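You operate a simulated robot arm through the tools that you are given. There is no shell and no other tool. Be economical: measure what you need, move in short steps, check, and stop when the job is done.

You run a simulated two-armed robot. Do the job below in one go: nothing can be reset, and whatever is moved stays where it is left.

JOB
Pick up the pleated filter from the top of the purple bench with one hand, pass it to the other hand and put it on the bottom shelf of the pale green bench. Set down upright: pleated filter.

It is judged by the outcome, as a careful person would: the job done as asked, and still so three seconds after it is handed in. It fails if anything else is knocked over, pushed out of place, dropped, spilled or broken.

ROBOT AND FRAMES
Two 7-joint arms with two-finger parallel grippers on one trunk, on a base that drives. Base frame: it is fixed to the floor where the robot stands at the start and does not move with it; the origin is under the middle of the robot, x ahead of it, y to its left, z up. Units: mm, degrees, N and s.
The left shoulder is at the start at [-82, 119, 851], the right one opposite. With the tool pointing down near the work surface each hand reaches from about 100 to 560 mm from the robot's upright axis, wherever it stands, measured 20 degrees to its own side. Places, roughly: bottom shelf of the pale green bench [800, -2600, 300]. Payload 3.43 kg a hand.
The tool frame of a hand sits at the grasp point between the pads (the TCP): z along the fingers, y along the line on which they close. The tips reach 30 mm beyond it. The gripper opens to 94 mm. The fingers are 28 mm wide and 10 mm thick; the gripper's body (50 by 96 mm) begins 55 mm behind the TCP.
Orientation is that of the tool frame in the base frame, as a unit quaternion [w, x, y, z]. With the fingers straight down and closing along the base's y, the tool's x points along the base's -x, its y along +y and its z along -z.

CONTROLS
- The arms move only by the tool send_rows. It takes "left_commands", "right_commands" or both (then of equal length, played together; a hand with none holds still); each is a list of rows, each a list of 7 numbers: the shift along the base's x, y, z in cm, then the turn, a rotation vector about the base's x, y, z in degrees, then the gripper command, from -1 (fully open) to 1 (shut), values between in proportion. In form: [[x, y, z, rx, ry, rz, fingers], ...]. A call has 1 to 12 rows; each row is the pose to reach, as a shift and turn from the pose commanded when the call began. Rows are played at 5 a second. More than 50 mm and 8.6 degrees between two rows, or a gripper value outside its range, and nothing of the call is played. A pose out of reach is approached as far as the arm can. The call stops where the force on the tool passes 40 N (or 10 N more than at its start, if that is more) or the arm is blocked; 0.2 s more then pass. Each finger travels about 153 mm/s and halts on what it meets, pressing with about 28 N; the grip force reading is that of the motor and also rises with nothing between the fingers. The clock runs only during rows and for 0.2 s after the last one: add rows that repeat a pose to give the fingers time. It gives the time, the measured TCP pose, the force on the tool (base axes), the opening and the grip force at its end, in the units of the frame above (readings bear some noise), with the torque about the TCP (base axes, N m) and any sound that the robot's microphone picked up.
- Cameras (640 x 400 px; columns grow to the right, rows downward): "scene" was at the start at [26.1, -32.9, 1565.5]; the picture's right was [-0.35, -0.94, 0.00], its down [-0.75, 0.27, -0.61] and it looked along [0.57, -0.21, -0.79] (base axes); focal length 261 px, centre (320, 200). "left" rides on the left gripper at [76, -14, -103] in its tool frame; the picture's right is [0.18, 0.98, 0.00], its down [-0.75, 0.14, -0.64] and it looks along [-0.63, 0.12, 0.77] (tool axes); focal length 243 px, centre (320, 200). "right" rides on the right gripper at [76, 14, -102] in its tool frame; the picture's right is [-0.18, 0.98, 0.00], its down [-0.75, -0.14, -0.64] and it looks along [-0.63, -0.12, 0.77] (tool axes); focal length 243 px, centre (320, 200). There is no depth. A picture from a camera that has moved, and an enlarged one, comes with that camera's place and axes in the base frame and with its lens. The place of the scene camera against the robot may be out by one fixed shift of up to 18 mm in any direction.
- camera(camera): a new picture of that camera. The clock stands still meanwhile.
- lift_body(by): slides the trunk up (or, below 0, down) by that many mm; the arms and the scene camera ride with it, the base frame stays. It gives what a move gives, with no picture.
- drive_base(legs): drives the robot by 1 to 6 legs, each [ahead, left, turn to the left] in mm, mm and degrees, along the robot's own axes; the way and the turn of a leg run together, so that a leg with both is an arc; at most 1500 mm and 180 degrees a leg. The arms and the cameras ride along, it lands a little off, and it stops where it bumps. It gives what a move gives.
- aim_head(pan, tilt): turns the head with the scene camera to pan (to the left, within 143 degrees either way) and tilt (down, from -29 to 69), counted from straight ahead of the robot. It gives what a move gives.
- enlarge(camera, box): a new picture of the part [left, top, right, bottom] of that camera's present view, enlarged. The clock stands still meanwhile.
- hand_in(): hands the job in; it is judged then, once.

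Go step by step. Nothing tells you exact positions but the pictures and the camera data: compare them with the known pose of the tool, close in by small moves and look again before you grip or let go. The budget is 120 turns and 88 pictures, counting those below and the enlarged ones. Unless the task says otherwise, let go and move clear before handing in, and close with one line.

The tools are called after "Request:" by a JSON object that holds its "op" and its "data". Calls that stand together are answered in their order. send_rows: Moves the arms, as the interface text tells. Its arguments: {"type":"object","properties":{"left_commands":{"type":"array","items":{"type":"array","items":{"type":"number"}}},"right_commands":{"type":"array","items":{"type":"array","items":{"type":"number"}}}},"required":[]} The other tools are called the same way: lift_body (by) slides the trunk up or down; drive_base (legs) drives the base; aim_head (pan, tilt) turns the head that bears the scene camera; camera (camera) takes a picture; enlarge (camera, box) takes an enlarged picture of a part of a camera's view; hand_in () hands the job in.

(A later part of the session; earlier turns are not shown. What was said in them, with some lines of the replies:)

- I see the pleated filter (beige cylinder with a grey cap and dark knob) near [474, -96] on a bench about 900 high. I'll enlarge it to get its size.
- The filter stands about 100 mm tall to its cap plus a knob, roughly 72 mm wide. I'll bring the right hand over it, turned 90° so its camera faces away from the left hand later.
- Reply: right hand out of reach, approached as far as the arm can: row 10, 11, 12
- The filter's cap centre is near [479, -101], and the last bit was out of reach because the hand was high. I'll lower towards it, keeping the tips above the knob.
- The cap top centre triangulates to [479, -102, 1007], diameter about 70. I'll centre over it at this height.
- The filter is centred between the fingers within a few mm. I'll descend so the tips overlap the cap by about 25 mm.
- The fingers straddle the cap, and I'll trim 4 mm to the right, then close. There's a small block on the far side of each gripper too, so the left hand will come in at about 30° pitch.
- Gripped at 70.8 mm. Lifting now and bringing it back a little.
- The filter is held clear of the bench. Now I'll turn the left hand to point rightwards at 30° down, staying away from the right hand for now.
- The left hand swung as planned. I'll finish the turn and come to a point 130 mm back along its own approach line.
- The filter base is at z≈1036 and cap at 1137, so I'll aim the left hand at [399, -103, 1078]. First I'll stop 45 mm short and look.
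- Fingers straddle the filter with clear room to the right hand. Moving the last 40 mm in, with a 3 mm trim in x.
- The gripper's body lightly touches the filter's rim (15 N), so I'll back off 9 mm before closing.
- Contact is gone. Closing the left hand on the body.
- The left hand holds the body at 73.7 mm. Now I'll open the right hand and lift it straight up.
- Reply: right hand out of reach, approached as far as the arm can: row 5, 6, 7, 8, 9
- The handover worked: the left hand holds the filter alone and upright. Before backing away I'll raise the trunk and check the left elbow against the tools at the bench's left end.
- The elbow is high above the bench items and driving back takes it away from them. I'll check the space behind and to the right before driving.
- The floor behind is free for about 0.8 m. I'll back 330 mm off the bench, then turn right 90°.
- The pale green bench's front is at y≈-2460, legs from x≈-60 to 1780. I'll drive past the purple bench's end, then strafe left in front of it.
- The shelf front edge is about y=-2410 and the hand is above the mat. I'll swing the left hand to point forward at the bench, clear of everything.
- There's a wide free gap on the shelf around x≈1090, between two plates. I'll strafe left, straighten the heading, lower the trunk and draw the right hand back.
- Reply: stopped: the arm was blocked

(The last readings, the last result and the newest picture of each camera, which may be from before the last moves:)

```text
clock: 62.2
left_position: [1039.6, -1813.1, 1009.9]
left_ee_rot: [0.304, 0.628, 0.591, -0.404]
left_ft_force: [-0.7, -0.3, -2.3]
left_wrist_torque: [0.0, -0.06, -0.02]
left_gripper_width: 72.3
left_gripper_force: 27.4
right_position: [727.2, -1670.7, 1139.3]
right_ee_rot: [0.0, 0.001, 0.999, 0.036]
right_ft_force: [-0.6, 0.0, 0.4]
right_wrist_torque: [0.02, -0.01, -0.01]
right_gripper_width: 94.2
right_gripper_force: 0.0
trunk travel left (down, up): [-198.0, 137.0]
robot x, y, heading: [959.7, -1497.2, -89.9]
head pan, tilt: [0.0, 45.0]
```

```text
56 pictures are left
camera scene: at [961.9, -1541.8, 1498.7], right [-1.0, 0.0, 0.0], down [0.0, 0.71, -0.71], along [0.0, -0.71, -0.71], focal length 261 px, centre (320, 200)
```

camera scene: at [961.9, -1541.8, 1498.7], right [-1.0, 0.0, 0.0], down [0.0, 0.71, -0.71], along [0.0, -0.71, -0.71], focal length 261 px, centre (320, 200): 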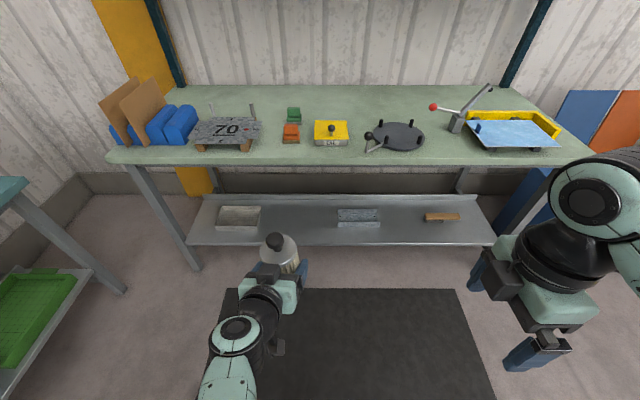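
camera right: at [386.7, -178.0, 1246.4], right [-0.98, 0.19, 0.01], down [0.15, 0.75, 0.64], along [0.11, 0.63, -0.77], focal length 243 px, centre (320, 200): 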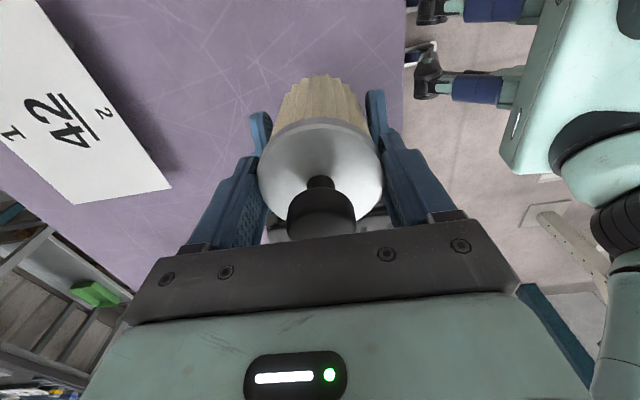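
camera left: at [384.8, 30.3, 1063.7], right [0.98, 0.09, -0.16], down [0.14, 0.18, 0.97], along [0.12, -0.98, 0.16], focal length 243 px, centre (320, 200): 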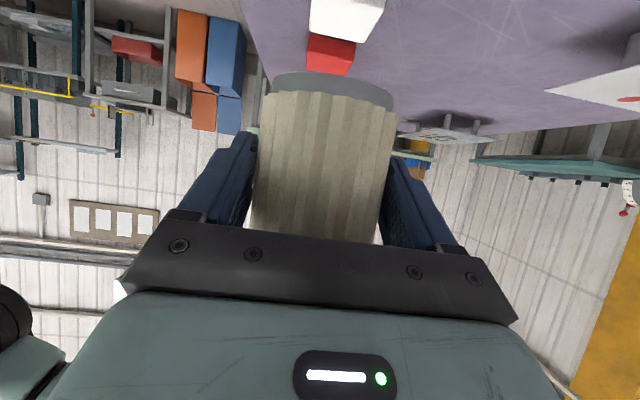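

The trunk stopped half-way, something blocked an arm. I'll look at the left and right elbows.

Request:
{"op": "aim_head", "data": {"pan": 55, "tilt": 65}}

Request:
{"op": "camera", "data": {"camera": "scene"}}

Request:
{"op": "aim_head", "data": {"pan": -55, "tilt": 65}}

Request:
{"op": "camera", "data": {"camera": "scene"}}

```text
clock: 63.4
left_position: [1038.1, -1812.8, 1009.9]
left_ee_rot: [0.303, 0.629, 0.591, -0.404]
left_ft_force: [-0.1, -0.7, -1.6]
left_wrist_torque: [0.03, -0.02, -0.02]
left_gripper_width: 72.5
left_gripper_force: 28.2
right_position: [725.9, -1671.9, 1140.6]
right_ee_rot: [0.0, 0.0, 0.999, 0.037]
right_ft_force: [0.8, 0.2, -0.2]
right_wrist_torque: [-0.03, 0.0, 0.01]
right_gripper_width: 94.2
right_gripper_force: 0.0
trunk travel left (down, up): [-198.0, 137.0]
robot x, y, heading: [962.3, -1492.2, -89.8]
head pan, tilt: [55.0, 65.0]
```

```text
55 pictures are left
camera scene: at [1011.3, -1494.7, 1473.7], right [-0.57, -0.82, 0.0], down [-0.74, 0.52, -0.42], along [0.35, -0.24, -0.91], focal length 261 px, centre (320, 200)
```

scene: 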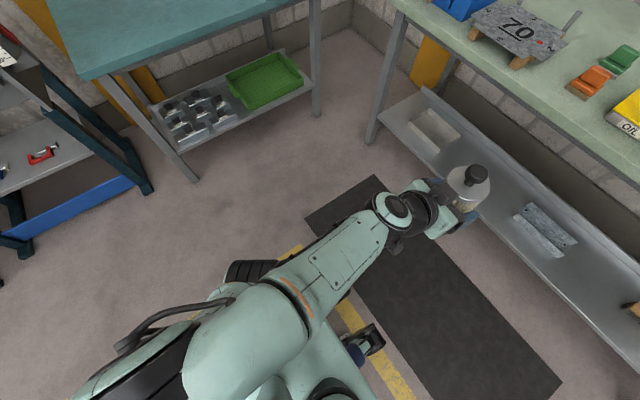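

```text
clock: 65.3
left_position: [1038.5, -1811.7, 1009.6]
left_ee_rot: [0.304, 0.629, 0.591, -0.404]
left_ft_force: [0.0, -0.2, -1.7]
left_wrist_torque: [-0.02, 0.0, -0.03]
left_gripper_width: 72.2
left_gripper_force: 28.1
right_position: [725.9, -1671.7, 1140.2]
right_ee_rot: [0.001, 0.001, 0.999, 0.036]
right_ft_force: [-0.8, -1.4, -0.8]
right_wrist_torque: [-0.02, 0.01, 0.0]
right_gripper_width: 94.2
right_gripper_force: 0.0
trunk travel left (down, up): [-198.0, 137.0]
robot x, y, heading: [959.1, -1494.8, -89.9]
head pan, tilt: [-55.0, 65.0]
```

```text
54 pictures are left
camera scene: at [911.9, -1495.0, 1473.7], right [-0.58, 0.82, 0.0], down [0.74, 0.52, -0.42], along [-0.35, -0.24, -0.91], focal length 261 px, centre (320, 200)
```

scene: 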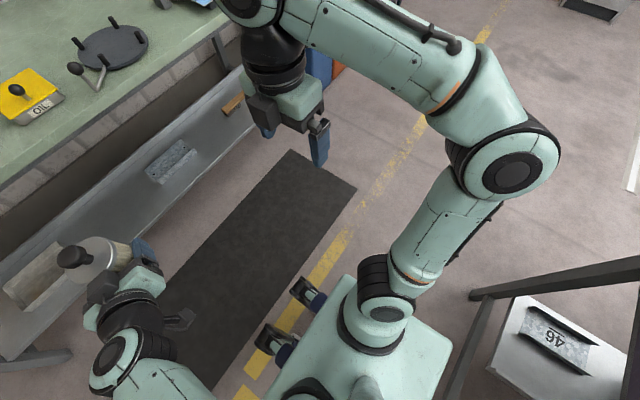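

Neither front view shows a contact, so I'll look backwards at the left elbow.

Request:
{"op": "aim_head", "data": {"pan": 115, "tilt": 60}}

Request:
{"op": "camera", "data": {"camera": "scene"}}

```text
clock: 67.9
left_position: [1038.3, -1812.0, 1011.4]
left_ee_rot: [0.303, 0.629, 0.591, -0.404]
left_ft_force: [-0.2, 0.5, -1.9]
left_wrist_torque: [0.01, 0.02, -0.01]
left_gripper_width: 72.4
left_gripper_force: 27.9
right_position: [726.8, -1671.2, 1141.1]
right_ee_rot: [0.0, 0.001, 0.999, 0.036]
right_ft_force: [0.3, -0.4, 0.7]
right_wrist_torque: [-0.03, 0.0, -0.03]
right_gripper_width: 94.0
right_gripper_force: 0.1
trunk travel left (down, up): [-198.0, 137.0]
robot x, y, heading: [961.3, -1495.7, -89.8]
head pan, tilt: [115.0, 60.0]
```

```text
53 pictures are left
camera scene: at [1021.8, -1431.7, 1479.3], right [0.43, -0.91, 0.0], down [-0.78, -0.37, -0.5], along [0.45, 0.21, -0.87], focal length 261 px, centre (320, 200)
```

scene: 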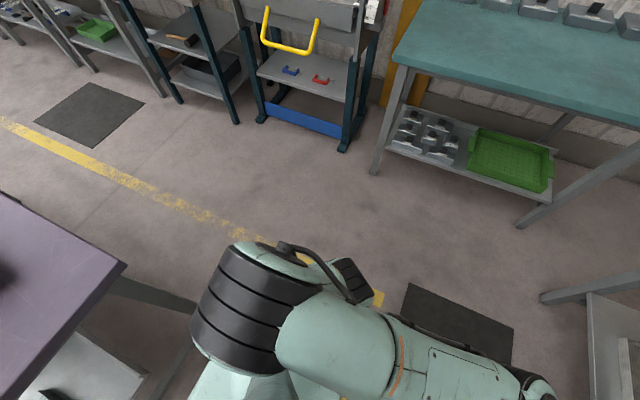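

No obstacle is near; the left arm was just tightly folded. I'll extend it forward and down, restoring its orientation, then try lowering again.

Request:
{"op": "send_rows", "data": {"left_commands": [[0.8, -1.5, -3.5, 0, -0.9, 1.1, 1], [1.7, -3, -7, 0, -1.9, 2.3, 1], [2.5, -4.5, -10.5, 0.1, -2.8, 3.4, 1], [3.3, -6, -14, 0.1, -3.7, 4.6, 1], [4.2, -7.5, -17.5, 0.2, -4.7, 5.7, 1], [5, -9, -21, 0.2, -5.6, 6.9, 1], [5, -9, -21, 0.2, -5.6, 6.9, 1]]}}

Request:
{"op": "lift_body", "data": {"by": -60}}

Request:
{"op": "aim_head", "data": {"pan": 30, "tilt": 55}}

Request:
{"op": "camera", "data": {"camera": "scene"}}

```text
clock: 68.4
left_position: [962.7, -1797.7, 1007.7]
left_ee_rot: [0.205, 0.645, 0.539, -0.501]
left_ft_force: [0.3, -0.4, -1.2]
left_wrist_torque: [0.02, -0.03, -0.01]
left_gripper_width: 72.6
left_gripper_force: 28.3
right_position: [726.7, -1671.4, 1140.3]
right_ee_rot: [0.0, 0.001, 0.999, 0.036]
right_ft_force: [-0.5, -0.3, 0.0]
right_wrist_torque: [0.03, 0.01, -0.02]
right_gripper_width: 93.9
right_gripper_force: 0.1
trunk travel left (down, up): [-198.0, 137.0]
robot x, y, heading: [960.6, -1494.6, -89.8]
head pan, tilt: [115.0, 60.0]
stopped in row 2 (left hand): the arm was blocked; the commanded pose is now the measured one
```

```text
clock: 69.4
left_position: [955.3, -1791.4, 954.9]
left_ee_rot: [0.154, 0.633, 0.542, -0.531]
left_ft_force: [-0.1, 0.3, -1.9]
left_wrist_torque: [0.03, -0.02, -0.01]
left_gripper_width: 72.3
left_gripper_force: 27.7
right_position: [726.2, -1671.7, 1081.2]
right_ee_rot: [0.0, 0.0, 0.999, 0.036]
right_ft_force: [-0.7, 0.5, -0.2]
right_wrist_torque: [-0.02, 0.01, 0.0]
right_gripper_width: 94.0
right_gripper_force: 0.1
trunk travel left (down, up): [-138.0, 197.0]
robot x, y, heading: [958.4, -1497.1, -89.5]
head pan, tilt: [115.0, 60.0]
```

```text
clock: 71.0
left_position: [953.3, -1791.3, 956.3]
left_ee_rot: [0.154, 0.634, 0.541, -0.531]
left_ft_force: [0.0, 1.1, -3.0]
left_wrist_torque: [0.02, 0.03, -0.03]
left_gripper_width: 72.2
left_gripper_force: 27.7
right_position: [725.5, -1671.7, 1080.7]
right_ee_rot: [0.001, 0.0, 0.999, 0.036]
right_ft_force: [-0.8, -0.3, -0.5]
right_wrist_torque: [-0.02, -0.02, 0.01]
right_gripper_width: 94.1
right_gripper_force: 0.2
trunk travel left (down, up): [-138.0, 197.0]
robot x, y, heading: [963.6, -1495.3, -89.8]
head pan, tilt: [30.0, 55.0]
```

```text
52 pictures are left
camera scene: at [997.8, -1530.5, 1426.1], right [-0.86, -0.5, 0.0], down [-0.41, 0.71, -0.57], along [0.29, -0.5, -0.82], focal length 261 px, centre (320, 200)
```

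scene: 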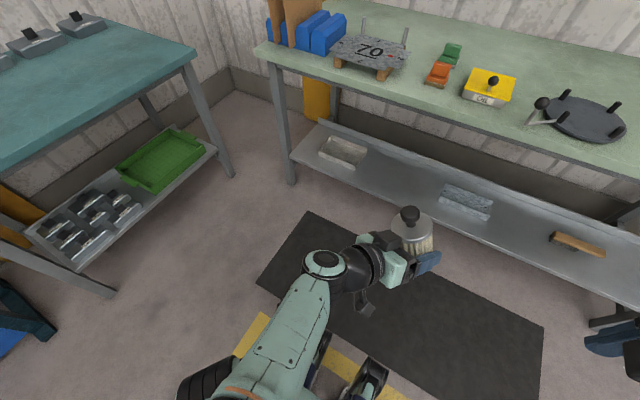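

The left arm is squeezed with its elbow up by the shoulder. I'll unfold it by moving the hand straight forward, in short steps.

Request:
{"op": "send_rows", "data": {"left_commands": [[0, -2.5, 0, 0, 0, 0, 1], [0, -5, 0, 0, 0, 0, 1], [0, -7.5, 0, 0, 0, 0, 1], [0, -10, 0, 0, 0, 0, 1], [0, -10, 0, 0, 0, 0, 1]]}}

Request:
{"op": "aim_head", "data": {"pan": 75, "tilt": 69}}

Request:
{"op": "camera", "data": {"camera": "scene"}}

```text
clock: 71.5
left_position: [911.9, -1794.6, 977.8]
left_ee_rot: [0.141, 0.655, 0.493, -0.555]
left_ft_force: [-0.5, 0.0, -2.3]
left_wrist_torque: [0.05, -0.01, 0.0]
left_gripper_width: 72.1
left_gripper_force: 27.4
right_position: [726.3, -1672.3, 1081.3]
right_ee_rot: [0.0, 0.001, 0.999, 0.037]
right_ft_force: [-1.0, 0.0, -0.9]
right_wrist_torque: [-0.02, 0.01, 0.01]
right_gripper_width: 93.9
right_gripper_force: 0.0
trunk travel left (down, up): [-138.0, 197.0]
robot x, y, heading: [957.4, -1500.0, -89.6]
head pan, tilt: [30.0, 55.0]
stopped in row 2 (left hand): the arm was blocked; the commanded pose is now the measured one
```

```text
clock: 72.6
left_position: [912.9, -1795.0, 979.1]
left_ee_rot: [0.141, 0.654, 0.493, -0.556]
left_ft_force: [-0.1, 0.6, -1.9]
left_wrist_torque: [-0.01, -0.02, -0.02]
left_gripper_width: 71.9
left_gripper_force: 27.9
right_position: [725.0, -1671.8, 1080.7]
right_ee_rot: [0.0, 0.001, 0.999, 0.035]
right_ft_force: [-0.7, -0.2, 0.3]
right_wrist_torque: [-0.04, -0.01, 0.01]
right_gripper_width: 93.8
right_gripper_force: 0.0
trunk travel left (down, up): [-138.0, 197.0]
robot x, y, heading: [961.3, -1492.5, -89.9]
head pan, tilt: [75.0, 68.8]
```

```text
51 pictures are left
camera scene: at [1015.5, -1482.6, 1410.7], right [-0.26, -0.97, 0.0], down [-0.9, 0.24, -0.36], along [0.35, -0.09, -0.93], focal length 261 px, centre (320, 200)
```

scene: 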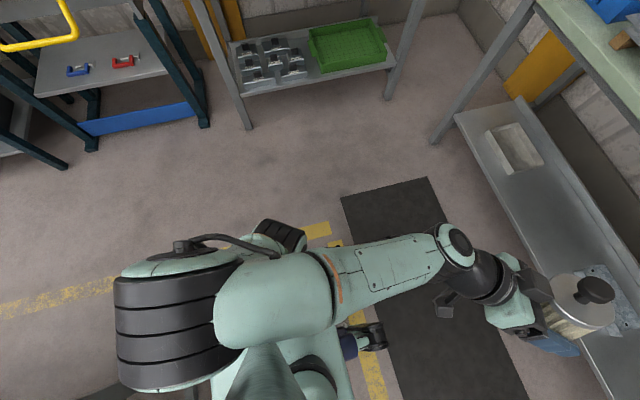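

I think the elbow is caught against the neck because the hand was too close in. I'll turn the hand back to pointing right (the pose that was comfortable before), which swings the elbow outwards.

Request:
{"op": "send_rows", "data": {"left_commands": [[0, 0, 0, -1.85, -2.34, -7.45, 1], [0, 0, 0, -3.7, -4.68, -14.9, 1], [0, 0, 0, -5.55, -7, -22.35, 1], [0, 0, 0, -7.4, -9.36, -29.8, 1], [0, 0, 0, -9.25, -11.7, -37.25, 1], [0, 0, 0, -11.1, -14, -44.7, 1], [0, 0, 0, -12.95, -16.4, -52.1, 1], [0, 0, 0, -14.8, -18.7, -59.6, 1]]}}

Request:
{"op": "camera", "data": {"camera": "scene"}}

```text
clock: 74.4
left_position: [913.6, -1795.3, 978.4]
left_ee_rot: [0.002, 0.866, 0.005, -0.499]
left_ft_force: [-0.2, -0.1, -1.8]
left_wrist_torque: [0.02, 0.0, -0.01]
left_gripper_width: 71.9
left_gripper_force: 27.8
right_position: [726.3, -1671.3, 1080.4]
right_ee_rot: [0.0, 0.001, 0.999, 0.036]
right_ft_force: [0.6, 0.2, 0.1]
right_wrist_torque: [-0.03, -0.02, 0.0]
right_gripper_width: 94.0
right_gripper_force: 0.0
trunk travel left (down, up): [-138.0, 197.0]
robot x, y, heading: [961.0, -1496.4, -89.8]
head pan, tilt: [75.0, 68.8]
```

```text
50 pictures are left
camera scene: at [1015.6, -1483.0, 1410.7], right [-0.26, -0.97, 0.0], down [-0.9, 0.24, -0.36], along [0.35, -0.09, -0.93], focal length 261 px, centre (320, 200)
```

scene: 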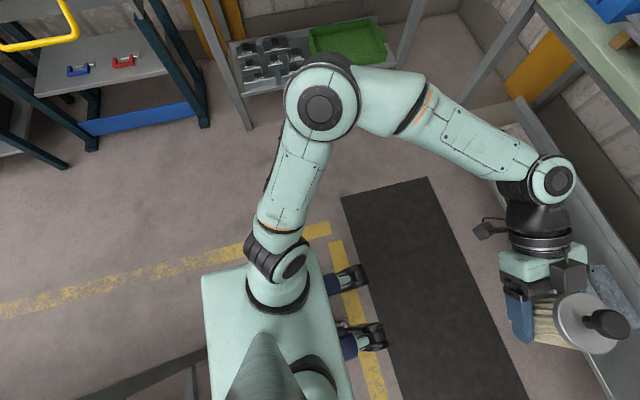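

Freed: the elbow is well out to the left now and the filter is upright again. I'll lower the trunk the rest of the way from this pose.

Request:
{"op": "lift_body", "data": {"by": -136}}

Request:
{"op": "send_rows", "data": {"left_commands": [[1, -3, 0, 0, 0, 5, 1], [2, -6, 0, 0, 0, 10, 1], [3, -9, 0, 0, 0, 15, 1], [4, -12, -2, 0, 0, 20, 1], [5, -14, -4, 0, 0, 25, 1], [6, -15, -7, 0, 0, 30, 1], [6, -15, -10, 0, 0, 30, 1]]}}

Request:
{"op": "camera", "data": {"camera": "scene"}}

```text
clock: 76.0
left_position: [914.6, -1793.8, 843.2]
left_ee_rot: [0.003, 0.867, 0.005, -0.499]
left_ft_force: [-0.2, -0.3, -1.6]
left_wrist_torque: [0.0, -0.07, 0.0]
left_gripper_width: 72.2
left_gripper_force: 27.3
right_position: [726.4, -1671.7, 943.9]
right_ee_rot: [0.0, 0.001, 0.999, 0.036]
right_ft_force: [-0.2, 0.6, -1.3]
right_wrist_torque: [0.01, -0.02, 0.03]
right_gripper_width: 94.0
right_gripper_force: 0.2
trunk travel left (down, up): [-2.0, 333.0]
robot x, y, heading: [961.2, -1494.3, -89.7]
head pan, tilt: [75.0, 68.8]
```

```text
clock: 77.6
left_position: [971.9, -1944.4, 743.1]
left_ee_rot: [0.132, 0.835, 0.229, -0.482]
left_ft_force: [-0.1, -0.2, -1.2]
left_wrist_torque: [0.0, 0.01, 0.03]
left_gripper_width: 71.8
left_gripper_force: 28.0
right_position: [725.8, -1672.6, 944.9]
right_ee_rot: [0.0, 0.001, 0.999, 0.035]
right_ft_force: [0.5, -0.7, -0.6]
right_wrist_torque: [0.01, 0.02, 0.02]
right_gripper_width: 93.9
right_gripper_force: 0.2
trunk travel left (down, up): [-2.0, 333.0]
robot x, y, heading: [957.9, -1495.0, -89.8]
head pan, tilt: [75.0, 68.8]
```

```text
49 pictures are left
camera scene: at [1015.8, -1521.7, 1271.5], right [-0.26, -0.97, 0.0], down [-0.9, 0.24, -0.36], along [0.35, -0.09, -0.93], focal length 261 px, centre (320, 200)
```

scene: 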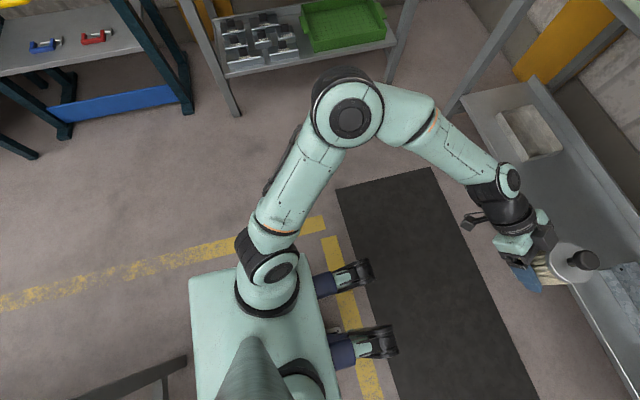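

Good, the arm has room. Next I'll lower the hand to about shelf-placing height while still well short of the bench.

Request:
{"op": "send_rows", "data": {"left_commands": [[0.5, -1, -4, 0, 0, 2, 1], [1, -1.5, -8, 0, 0, 4, 1], [1.5, -2, -12, 0, 0, 6, 1], [2, -2.5, -16, 0, 0, 8, 1], [2.5, -3, -20, 0, 0, 10, 1], [3, -3.5, -24, 0, 0, 12, 1], [3.5, -4, -28, 0, 0, 14, 1], [4, -4, -31, 0, 0, 15, 1], [4, -4, -31, 0, 0, 15, 1]]}}

Request:
{"op": "aim_head", "data": {"pan": 10, "tilt": 45}}

Request:
{"op": "camera", "data": {"camera": "scene"}}

Request:
{"op": "camera", "data": {"camera": "left"}}

```text
clock: 79.6
left_position: [1010.8, -1985.1, 431.9]
left_ee_rot: [0.193, 0.799, 0.336, -0.46]
left_ft_force: [-0.3, 0.6, -2.7]
left_wrist_torque: [0.02, -0.02, 0.0]
left_gripper_width: 72.0
left_gripper_force: 28.1
right_position: [725.6, -1672.6, 944.6]
right_ee_rot: [0.0, 0.001, 0.999, 0.036]
right_ft_force: [0.2, -0.1, 0.1]
right_wrist_torque: [-0.01, 0.02, -0.01]
right_gripper_width: 93.9
right_gripper_force: 0.1
trunk travel left (down, up): [-2.0, 333.0]
robot x, y, heading: [964.8, -1493.6, -89.7]
head pan, tilt: [75.0, 68.8]
```

```text
clock: 81.0
left_position: [1010.5, -1983.6, 432.2]
left_ee_rot: [0.195, 0.798, 0.337, -0.46]
left_ft_force: [-0.1, 0.0, -2.2]
left_wrist_torque: [0.0, 0.0, -0.01]
left_gripper_width: 72.1
left_gripper_force: 28.1
right_position: [725.2, -1671.1, 943.9]
right_ee_rot: [0.0, 0.0, 0.999, 0.035]
right_ft_force: [1.1, -0.4, -0.5]
right_wrist_torque: [0.0, -0.01, 0.02]
right_gripper_width: 94.2
right_gripper_force: 0.0
trunk travel left (down, up): [-2.0, 333.0]
robot x, y, heading: [960.0, -1494.2, -89.7]
head pan, tilt: [10.0, 45.0]
```

```text
48 pictures are left
camera scene: at [976.1, -1587.2, 1300.3], right [-0.98, -0.18, 0.0], down [-0.13, 0.7, -0.71], along [0.13, -0.7, -0.71], focal length 261 px, centre (320, 200)
```

scene: 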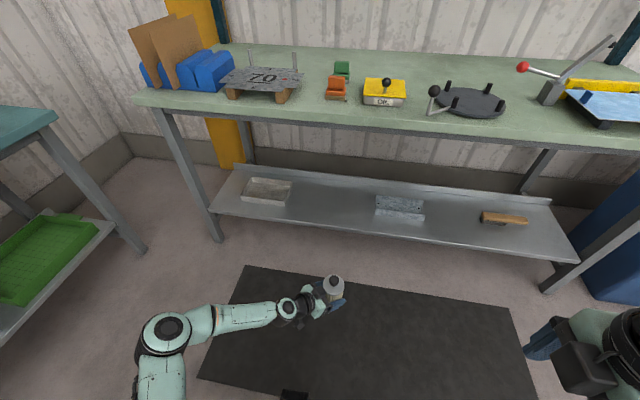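

```text
47 pictures are left
camera left: at [1089.0, -1884.0, 417.5], right [0.77, -0.62, -0.16], down [0.23, 0.03, 0.97], along [-0.6, -0.78, 0.16], focal length 243 px, centre (320, 200)
```

left: 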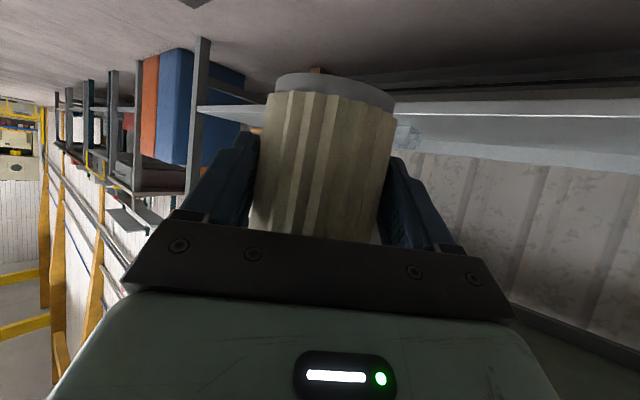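

The shelf's front edge is near y=-2392, z≈295, with the gap centred at x≈1085. I'll drive in with the hand low, first 330 mm, then look again.

Request:
{"op": "drive_base", "data": {"legs": [[330, 75, 0]]}}

Request:
{"op": "camera", "data": {"camera": "scene"}}

Request:
{"op": "camera", "data": {"camera": "left"}}

```text
clock: 83.2
left_position: [1081.7, -2312.2, 431.2]
left_ee_rot: [0.192, 0.799, 0.333, -0.462]
left_ft_force: [0.3, -0.1, -1.9]
left_wrist_torque: [0.0, -0.01, 0.02]
left_gripper_width: 71.8
left_gripper_force: 28.2
right_position: [798.9, -1997.6, 943.9]
right_ee_rot: [0.0, 0.005, 0.999, 0.036]
right_ft_force: [0.2, -0.6, -0.1]
right_wrist_torque: [-0.02, 0.0, -0.01]
right_gripper_width: 93.9
right_gripper_force: 0.2
trunk travel left (down, up): [-2.0, 333.0]
robot x, y, heading: [1034.2, -1821.7, -90.1]
head pan, tilt: [10.0, 45.0]
```

```text
46 pictures are left
camera scene: at [1050.1, -1915.5, 1300.3], right [-0.99, -0.17, 0.0], down [-0.12, 0.7, -0.71], along [0.12, -0.7, -0.71], focal length 261 px, centre (320, 200)
```

scene: 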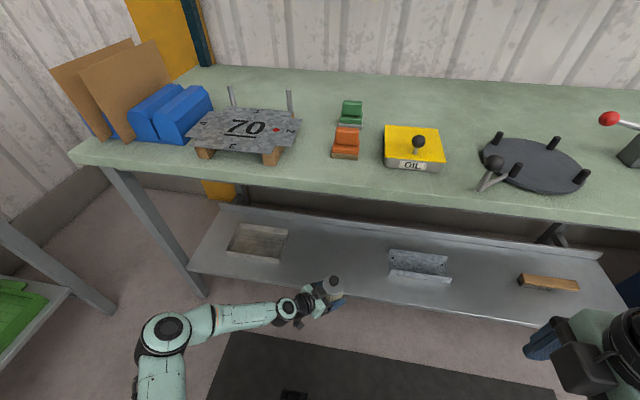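

```text
45 pictures are left
camera left: at [1160.9, -2212.8, 417.4], right [0.76, -0.63, -0.16], down [0.23, 0.03, 0.97], along [-0.61, -0.78, 0.16], focal length 243 px, centre (320, 200)
```

left: 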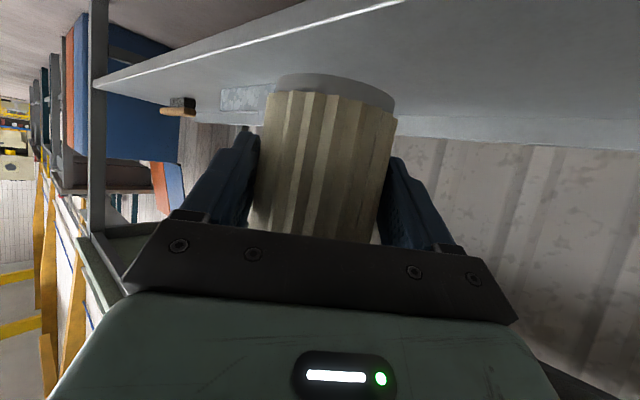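

Shelf top triangulates to z≈293 with the edge at y≈-2398, and the gap is right ahead. I'll drive the last 165 mm so the filter hangs about 80 mm inside the edge.

Request:
{"op": "drive_base", "data": {"legs": [[165, 8, 0]]}}

Request:
{"op": "aim_head", "data": {"pan": 5, "tilt": 62}}

Request:
{"op": "camera", "data": {"camera": "scene"}}

Request:
{"op": "camera", "data": {"camera": "left"}}

```text
clock: 84.6
left_position: [1088.0, -2478.1, 432.2]
left_ee_rot: [0.191, 0.8, 0.332, -0.461]
left_ft_force: [-0.5, 0.7, -2.1]
left_wrist_torque: [0.01, -0.04, 0.01]
left_gripper_width: 71.9
left_gripper_force: 27.5
right_position: [806.4, -2162.7, 944.1]
right_ee_rot: [0.0, 0.006, 0.999, 0.035]
right_ft_force: [-0.4, 0.7, 0.3]
right_wrist_torque: [-0.02, 0.0, 0.03]
right_gripper_width: 94.1
right_gripper_force: 0.1
trunk travel left (down, up): [-2.0, 333.0]
robot x, y, heading: [1049.4, -1986.2, -90.6]
head pan, tilt: [10.0, 45.0]
```

```text
clock: 85.4
left_position: [1088.3, -2479.2, 432.1]
left_ee_rot: [0.191, 0.8, 0.333, -0.462]
left_ft_force: [-0.3, 0.4, -2.5]
left_wrist_torque: [0.0, -0.03, -0.02]
left_gripper_width: 71.8
left_gripper_force: 28.2
right_position: [805.5, -2162.8, 945.1]
right_ee_rot: [0.0, 0.005, 0.999, 0.036]
right_ft_force: [-0.1, -0.9, 0.2]
right_wrist_torque: [-0.04, 0.01, -0.04]
right_gripper_width: 94.1
right_gripper_force: 0.1
trunk travel left (down, up): [-2.0, 333.0]
robot x, y, heading: [1041.6, -1985.5, -90.5]
head pan, tilt: [5.0, 62.0]
```

```text
44 pictures are left
camera scene: at [1048.8, -2065.2, 1278.6], right [-1.0, -0.08, 0.0], down [-0.07, 0.88, -0.47], along [0.04, -0.47, -0.88], focal length 261 px, centre (320, 200)
```

scene: 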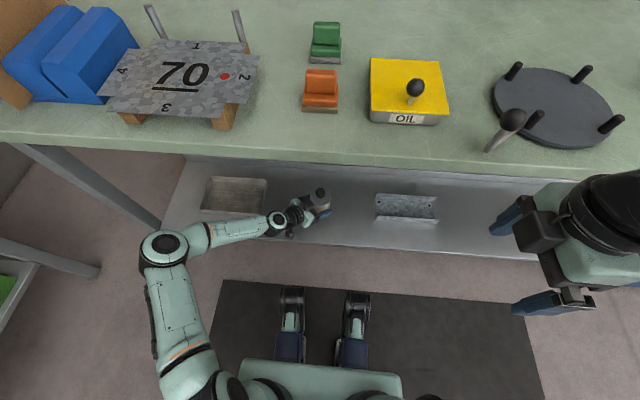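

```text
43 pictures are left
camera left: at [1167.1, -2378.9, 417.4], right [0.76, -0.63, -0.16], down [0.23, 0.03, 0.97], along [-0.61, -0.78, 0.16], focal length 243 px, centre (320, 200)
```

left: 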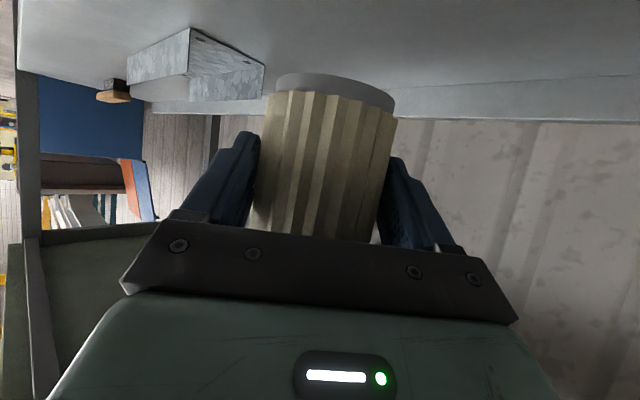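

The filter is over the free patch of shelf. I'll pull out 12 mm for camera clearance and descend to about 15 mm above the shelf.

Request:
{"op": "send_rows", "data": {"left_commands": [[0, 1.2, -2, 0, 0, 0, 1], [0, 1.2, -4, 0, 0, 0, 1], [0, 1.2, -6, 0, 0, 0, 1], [0, 1.2, -7.5, 0, 0, 0, 1], [0, 1.2, -8, 0, 0, 0, 1], [0, 1.2, -8, 0, 0, 0, 1]]}}

Request:
{"op": "camera", "data": {"camera": "left"}}

Request:
{"op": "enlarge", "data": {"camera": "scene", "box": [220, 150, 380, 250]}}

```text
clock: 86.8
left_position: [1088.0, -2463.7, 351.4]
left_ee_rot: [0.191, 0.8, 0.333, -0.461]
left_ft_force: [0.2, 0.4, -2.5]
left_wrist_torque: [0.01, -0.02, 0.01]
left_gripper_width: 71.9
left_gripper_force: 28.3
right_position: [806.0, -2163.1, 944.7]
right_ee_rot: [0.0, 0.006, 0.999, 0.036]
right_ft_force: [0.4, 0.6, 0.5]
right_wrist_torque: [0.01, 0.01, 0.0]
right_gripper_width: 94.1
right_gripper_force: 0.0
trunk travel left (down, up): [-2.0, 333.0]
robot x, y, heading: [1043.9, -1987.1, -90.2]
head pan, tilt: [5.0, 62.0]
```

```text
42 pictures are left
camera left: at [1167.6, -2364.6, 336.7], right [0.76, -0.63, -0.16], down [0.23, 0.03, 0.97], along [-0.61, -0.78, 0.16], focal length 243 px, centre (320, 200)
```

left: 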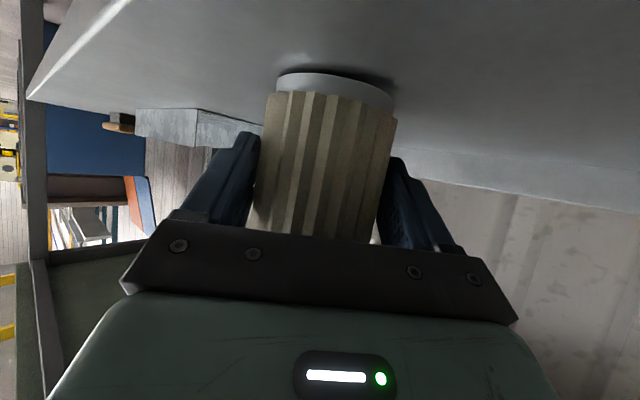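

```text
4.00 times, centred on (300, 200) of scene
camera zoom: at [1048.7, -2065.1, 1278.6], right [-1.0, -0.08, 0.0], down [-0.07, 0.88, -0.47], along [0.04, -0.47, -0.88], focal length 1045 px, centre (400, 200)
```

zoom: 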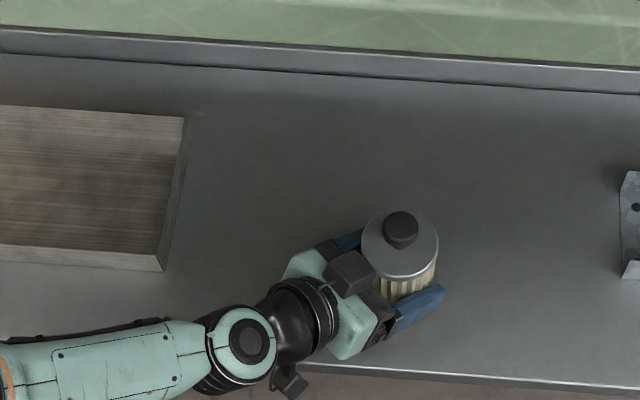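

The base is just above the shelf and its shadow is closing in. I'll descend in small steps and watch the force.

Request:
{"op": "send_rows", "data": {"left_commands": [[0, 0, -0.4, 0, 0, 0, 1], [0, 0, -0.8, 0, 0, 0, 1], [0, 0, -0.8, 0, 0, 0, 1]]}}

Request:
{"op": "camera", "data": {"camera": "left"}}

```text
clock: 87.6
left_position: [1088.3, -2467.8, 346.5]
left_ee_rot: [0.196, 0.798, 0.332, -0.462]
left_ft_force: [6.8, -1.7, 22.9]
left_wrist_torque: [0.11, 0.09, -0.14]
left_gripper_width: 71.9
left_gripper_force: 28.2
right_position: [806.8, -2161.8, 944.9]
right_ee_rot: [0.0, 0.005, 0.999, 0.034]
right_ft_force: [-0.2, 0.8, -0.3]
right_wrist_torque: [0.02, 0.02, 0.0]
right_gripper_width: 94.1
right_gripper_force: 0.0
trunk travel left (down, up): [-2.0, 333.0]
robot x, y, heading: [1045.3, -1988.8, -90.4]
head pan, tilt: [5.0, 62.0]
```

```text
40 pictures are left
camera left: at [1167.2, -2367.2, 331.6], right [0.76, -0.63, -0.15], down [0.23, 0.03, 0.97], along [-0.61, -0.78, 0.17], focal length 243 px, centre (320, 200)
```

left: 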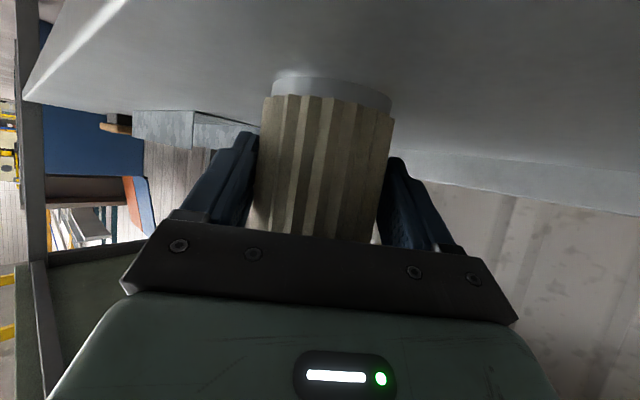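

The filter has touched the shelf (about 25 N). I'll ease up 3 mm to relax the force before releasing.

Request:
{"op": "send_rows", "data": {"left_commands": [[0, 0, 0.2, 0, 0, 0, 1], [0, 0, 0.3, 0, 0, 0, 1], [0, 0, 0.3, 0, 0, 0, 1]]}}

Request:
{"op": "enlarge", "data": {"camera": "left", "box": [230, 40, 430, 165]}}

```text
clock: 88.4
left_position: [1088.2, -2465.5, 345.9]
left_ee_rot: [0.19, 0.8, 0.331, -0.462]
left_ft_force: [0.9, -4.5, 11.7]
left_wrist_torque: [-0.17, 0.23, 0.11]
left_gripper_width: 71.8
left_gripper_force: 28.2
right_position: [806.3, -2161.7, 945.9]
right_ee_rot: [0.002, 0.006, 0.999, 0.034]
right_ft_force: [-1.2, 0.2, 0.5]
right_wrist_torque: [-0.02, 0.02, 0.01]
right_gripper_width: 93.6
right_gripper_force: 0.0
trunk travel left (down, up): [-2.0, 333.0]
robot x, y, heading: [1042.0, -1989.5, -90.3]
head pan, tilt: [5.0, 62.0]
```

```text
3.20 times, centred on (330, 102) of left
camera zoom: at [1166.7, -2365.6, 332.0], right [0.76, -0.63, -0.16], down [0.23, 0.03, 0.97], along [-0.61, -0.78, 0.16], focal length 776 px, centre (288, 512)
```

zoom: 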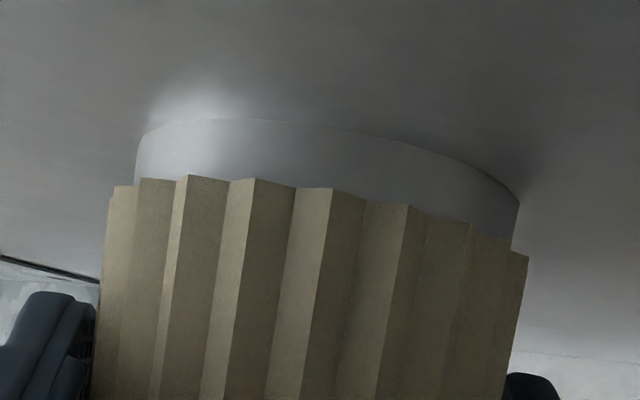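

The base sits flush on the shelf. Up another 1.5 mm, then open the fingers.

Request:
{"op": "send_rows", "data": {"left_commands": [[0, 0, 0.15, 0, 0, 0, 1], [0, 0, 0.15, 0, 0, 0, 1]]}}

Request:
{"op": "send_rows", "data": {"left_commands": [[0, 0, 0, 0, 0, 0, 0.4], [0, 0, 0, 0, 0, 0, 0], [0, 0, 0, 0, 0, 0, -0.6], [0, 0, 0, 0, 0, 0, -1], [0, 0, 0, 0, 0, 0, -1]]}}

Request:
{"op": "camera", "data": {"camera": "left"}}

Request:
{"op": "enlarge", "data": {"camera": "scene", "box": [220, 150, 380, 250]}}

```text
clock: 89.0
left_position: [1086.8, -2465.0, 345.2]
left_ee_rot: [0.189, 0.801, 0.332, -0.46]
left_ft_force: [-1.4, -0.4, 1.3]
left_wrist_torque: [-0.16, 0.14, -0.03]
left_gripper_width: 71.7
left_gripper_force: 28.4
right_position: [805.1, -2162.2, 945.5]
right_ee_rot: [0.0, 0.006, 0.999, 0.036]
right_ft_force: [-0.1, 0.1, 0.3]
right_wrist_torque: [0.02, 0.0, 0.0]
right_gripper_width: 94.0
right_gripper_force: 0.0
trunk travel left (down, up): [-2.0, 333.0]
robot x, y, heading: [1041.7, -1989.2, -90.6]
head pan, tilt: [5.0, 62.0]
```

```text
clock: 90.2
left_position: [1088.0, -2465.3, 347.9]
left_ee_rot: [0.191, 0.801, 0.332, -0.461]
left_ft_force: [-0.4, 0.6, 0.9]
left_wrist_torque: [-0.02, 0.01, 0.02]
left_gripper_width: 94.1
left_gripper_force: 0.2
right_position: [806.3, -2162.7, 945.0]
right_ee_rot: [0.0, 0.006, 0.999, 0.035]
right_ft_force: [-0.4, -0.3, 0.3]
right_wrist_torque: [0.0, 0.0, -0.03]
right_gripper_width: 93.8
right_gripper_force: 0.1
trunk travel left (down, up): [-2.0, 333.0]
robot x, y, heading: [1043.3, -1994.0, -90.4]
head pan, tilt: [5.0, 62.0]
```

```text
38 pictures are left
camera left: at [1167.3, -2366.1, 333.3], right [0.76, -0.63, -0.16], down [0.23, 0.03, 0.97], along [-0.61, -0.78, 0.16], focal length 243 px, centre (320, 200)
```

left: 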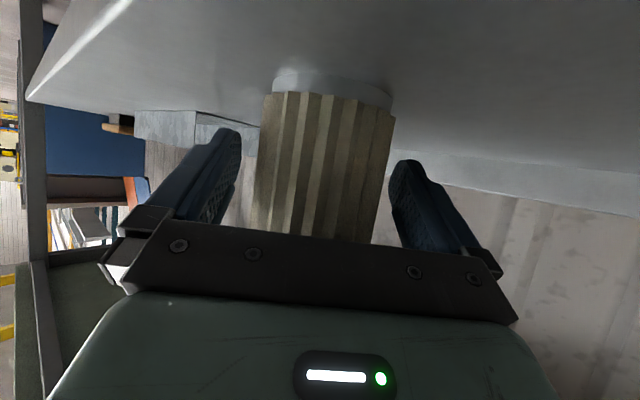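

```text
4.00 times, centred on (300, 200) of scene
camera zoom: at [1048.7, -2065.0, 1278.6], right [-1.0, -0.08, 0.0], down [-0.07, 0.88, -0.47], along [0.04, -0.47, -0.88], focal length 1045 px, centre (400, 200)
```

zoom: 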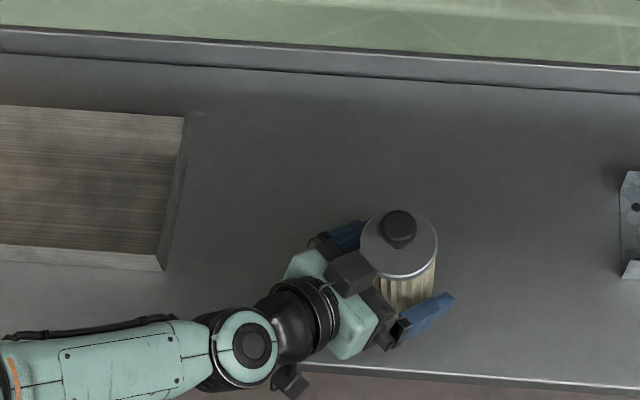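

The filter stands by itself, upright. I'll draw the hand straight back along its own axis.

Request:
{"op": "send_rows", "data": {"left_commands": [[0.6, 0.6, 0.5, 0, 0, 0, -1], [1.8, 1.8, 1.5, 0, 0, 0, -1], [3.6, 3.6, 3, 0, 0, 0, -1], [5.5, 5.5, 4.5, 0, 0, 0, -1], [7.3, 7.3, 6, 0, 0, 0, -1], [9, 9, 7, 0, 0, 0, -1]]}}

Request:
{"op": "camera", "data": {"camera": "left"}}

Request:
{"op": "camera", "data": {"camera": "scene"}}

```text
clock: 91.6
left_position: [1179.8, -2378.1, 421.4]
left_ee_rot: [0.192, 0.8, 0.333, -0.46]
left_ft_force: [0.0, 0.7, 0.0]
left_wrist_torque: [0.0, 0.03, 0.04]
left_gripper_width: 94.2
left_gripper_force: 0.1
right_position: [805.5, -2163.0, 944.0]
right_ee_rot: [0.0, 0.006, 0.999, 0.036]
right_ft_force: [-0.1, 0.1, 0.4]
right_wrist_torque: [-0.05, 0.02, 0.01]
right_gripper_width: 93.8
right_gripper_force: 0.2
trunk travel left (down, up): [-2.0, 333.0]
robot x, y, heading: [1042.5, -1986.2, -90.4]
head pan, tilt: [5.0, 62.0]
```

```text
36 pictures are left
camera left: at [1258.9, -2277.7, 406.2], right [0.76, -0.63, -0.16], down [0.23, 0.03, 0.97], along [-0.61, -0.78, 0.16], focal length 243 px, centre (320, 200)
```

left: 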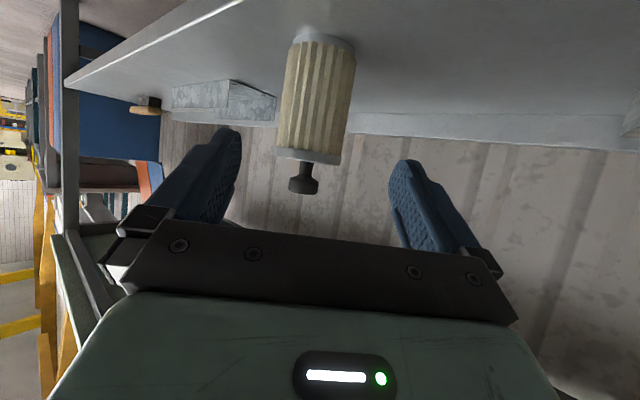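

```text
35 pictures are left
camera scene: at [1048.8, -2064.9, 1278.6], right [-1.0, -0.08, 0.0], down [-0.07, 0.88, -0.47], along [0.04, -0.47, -0.88], focal length 261 px, centre (320, 200)
```

scene: 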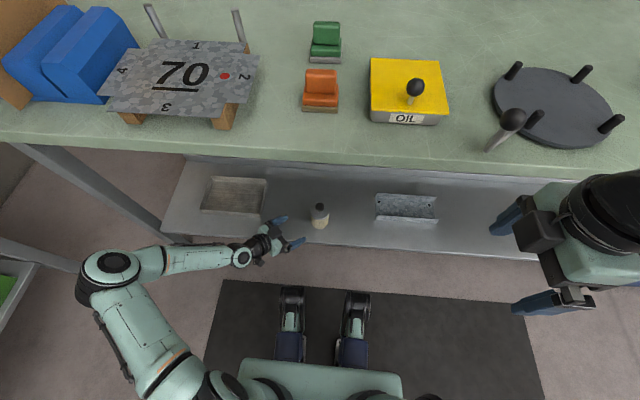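

The filter stands upright and untouched on the bottom shelf. I'll back the robot away a little, then check once more.

Request:
{"op": "drive_base", "data": {"legs": [[-250, 0, 0]]}}

Request:
{"op": "camera", "data": {"camera": "scene"}}

```text
clock: 93.5
left_position: [1181.2, -2128.9, 420.6]
left_ee_rot: [0.191, 0.801, 0.331, -0.461]
left_ft_force: [0.7, 0.1, -0.4]
left_wrist_torque: [-0.03, 0.01, 0.02]
left_gripper_width: 93.8
left_gripper_force: 0.1
right_position: [807.0, -1915.1, 945.2]
right_ee_rot: [0.0, 0.005, 0.999, 0.036]
right_ft_force: [0.1, 0.0, 0.0]
right_wrist_torque: [-0.02, 0.02, 0.0]
right_gripper_width: 93.7
right_gripper_force: 0.0
trunk travel left (down, up): [-2.0, 333.0]
robot x, y, heading: [1047.1, -1741.3, -90.5]
head pan, tilt: [5.0, 62.0]
```

```text
34 pictures are left
camera scene: at [1050.4, -1816.8, 1278.6], right [-1.0, -0.08, 0.0], down [-0.07, 0.88, -0.47], along [0.04, -0.47, -0.88], focal length 261 px, centre (320, 200)
```

scene: 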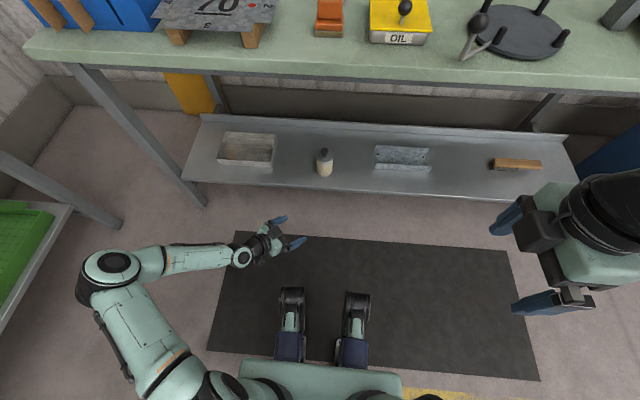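

The filter stands upright on the bottom shelf, everything else is in place and both hands are clear, so I'm handing in.

Request:
{"op": "hand_in", "data": {}}

```text
The job is handed in.
```

The pleated filter was picked up with the right hand, passed to the left, and now stands upright on the bottom shelf of the pale green bench; nothing looked knocked over or moved in the last picture.
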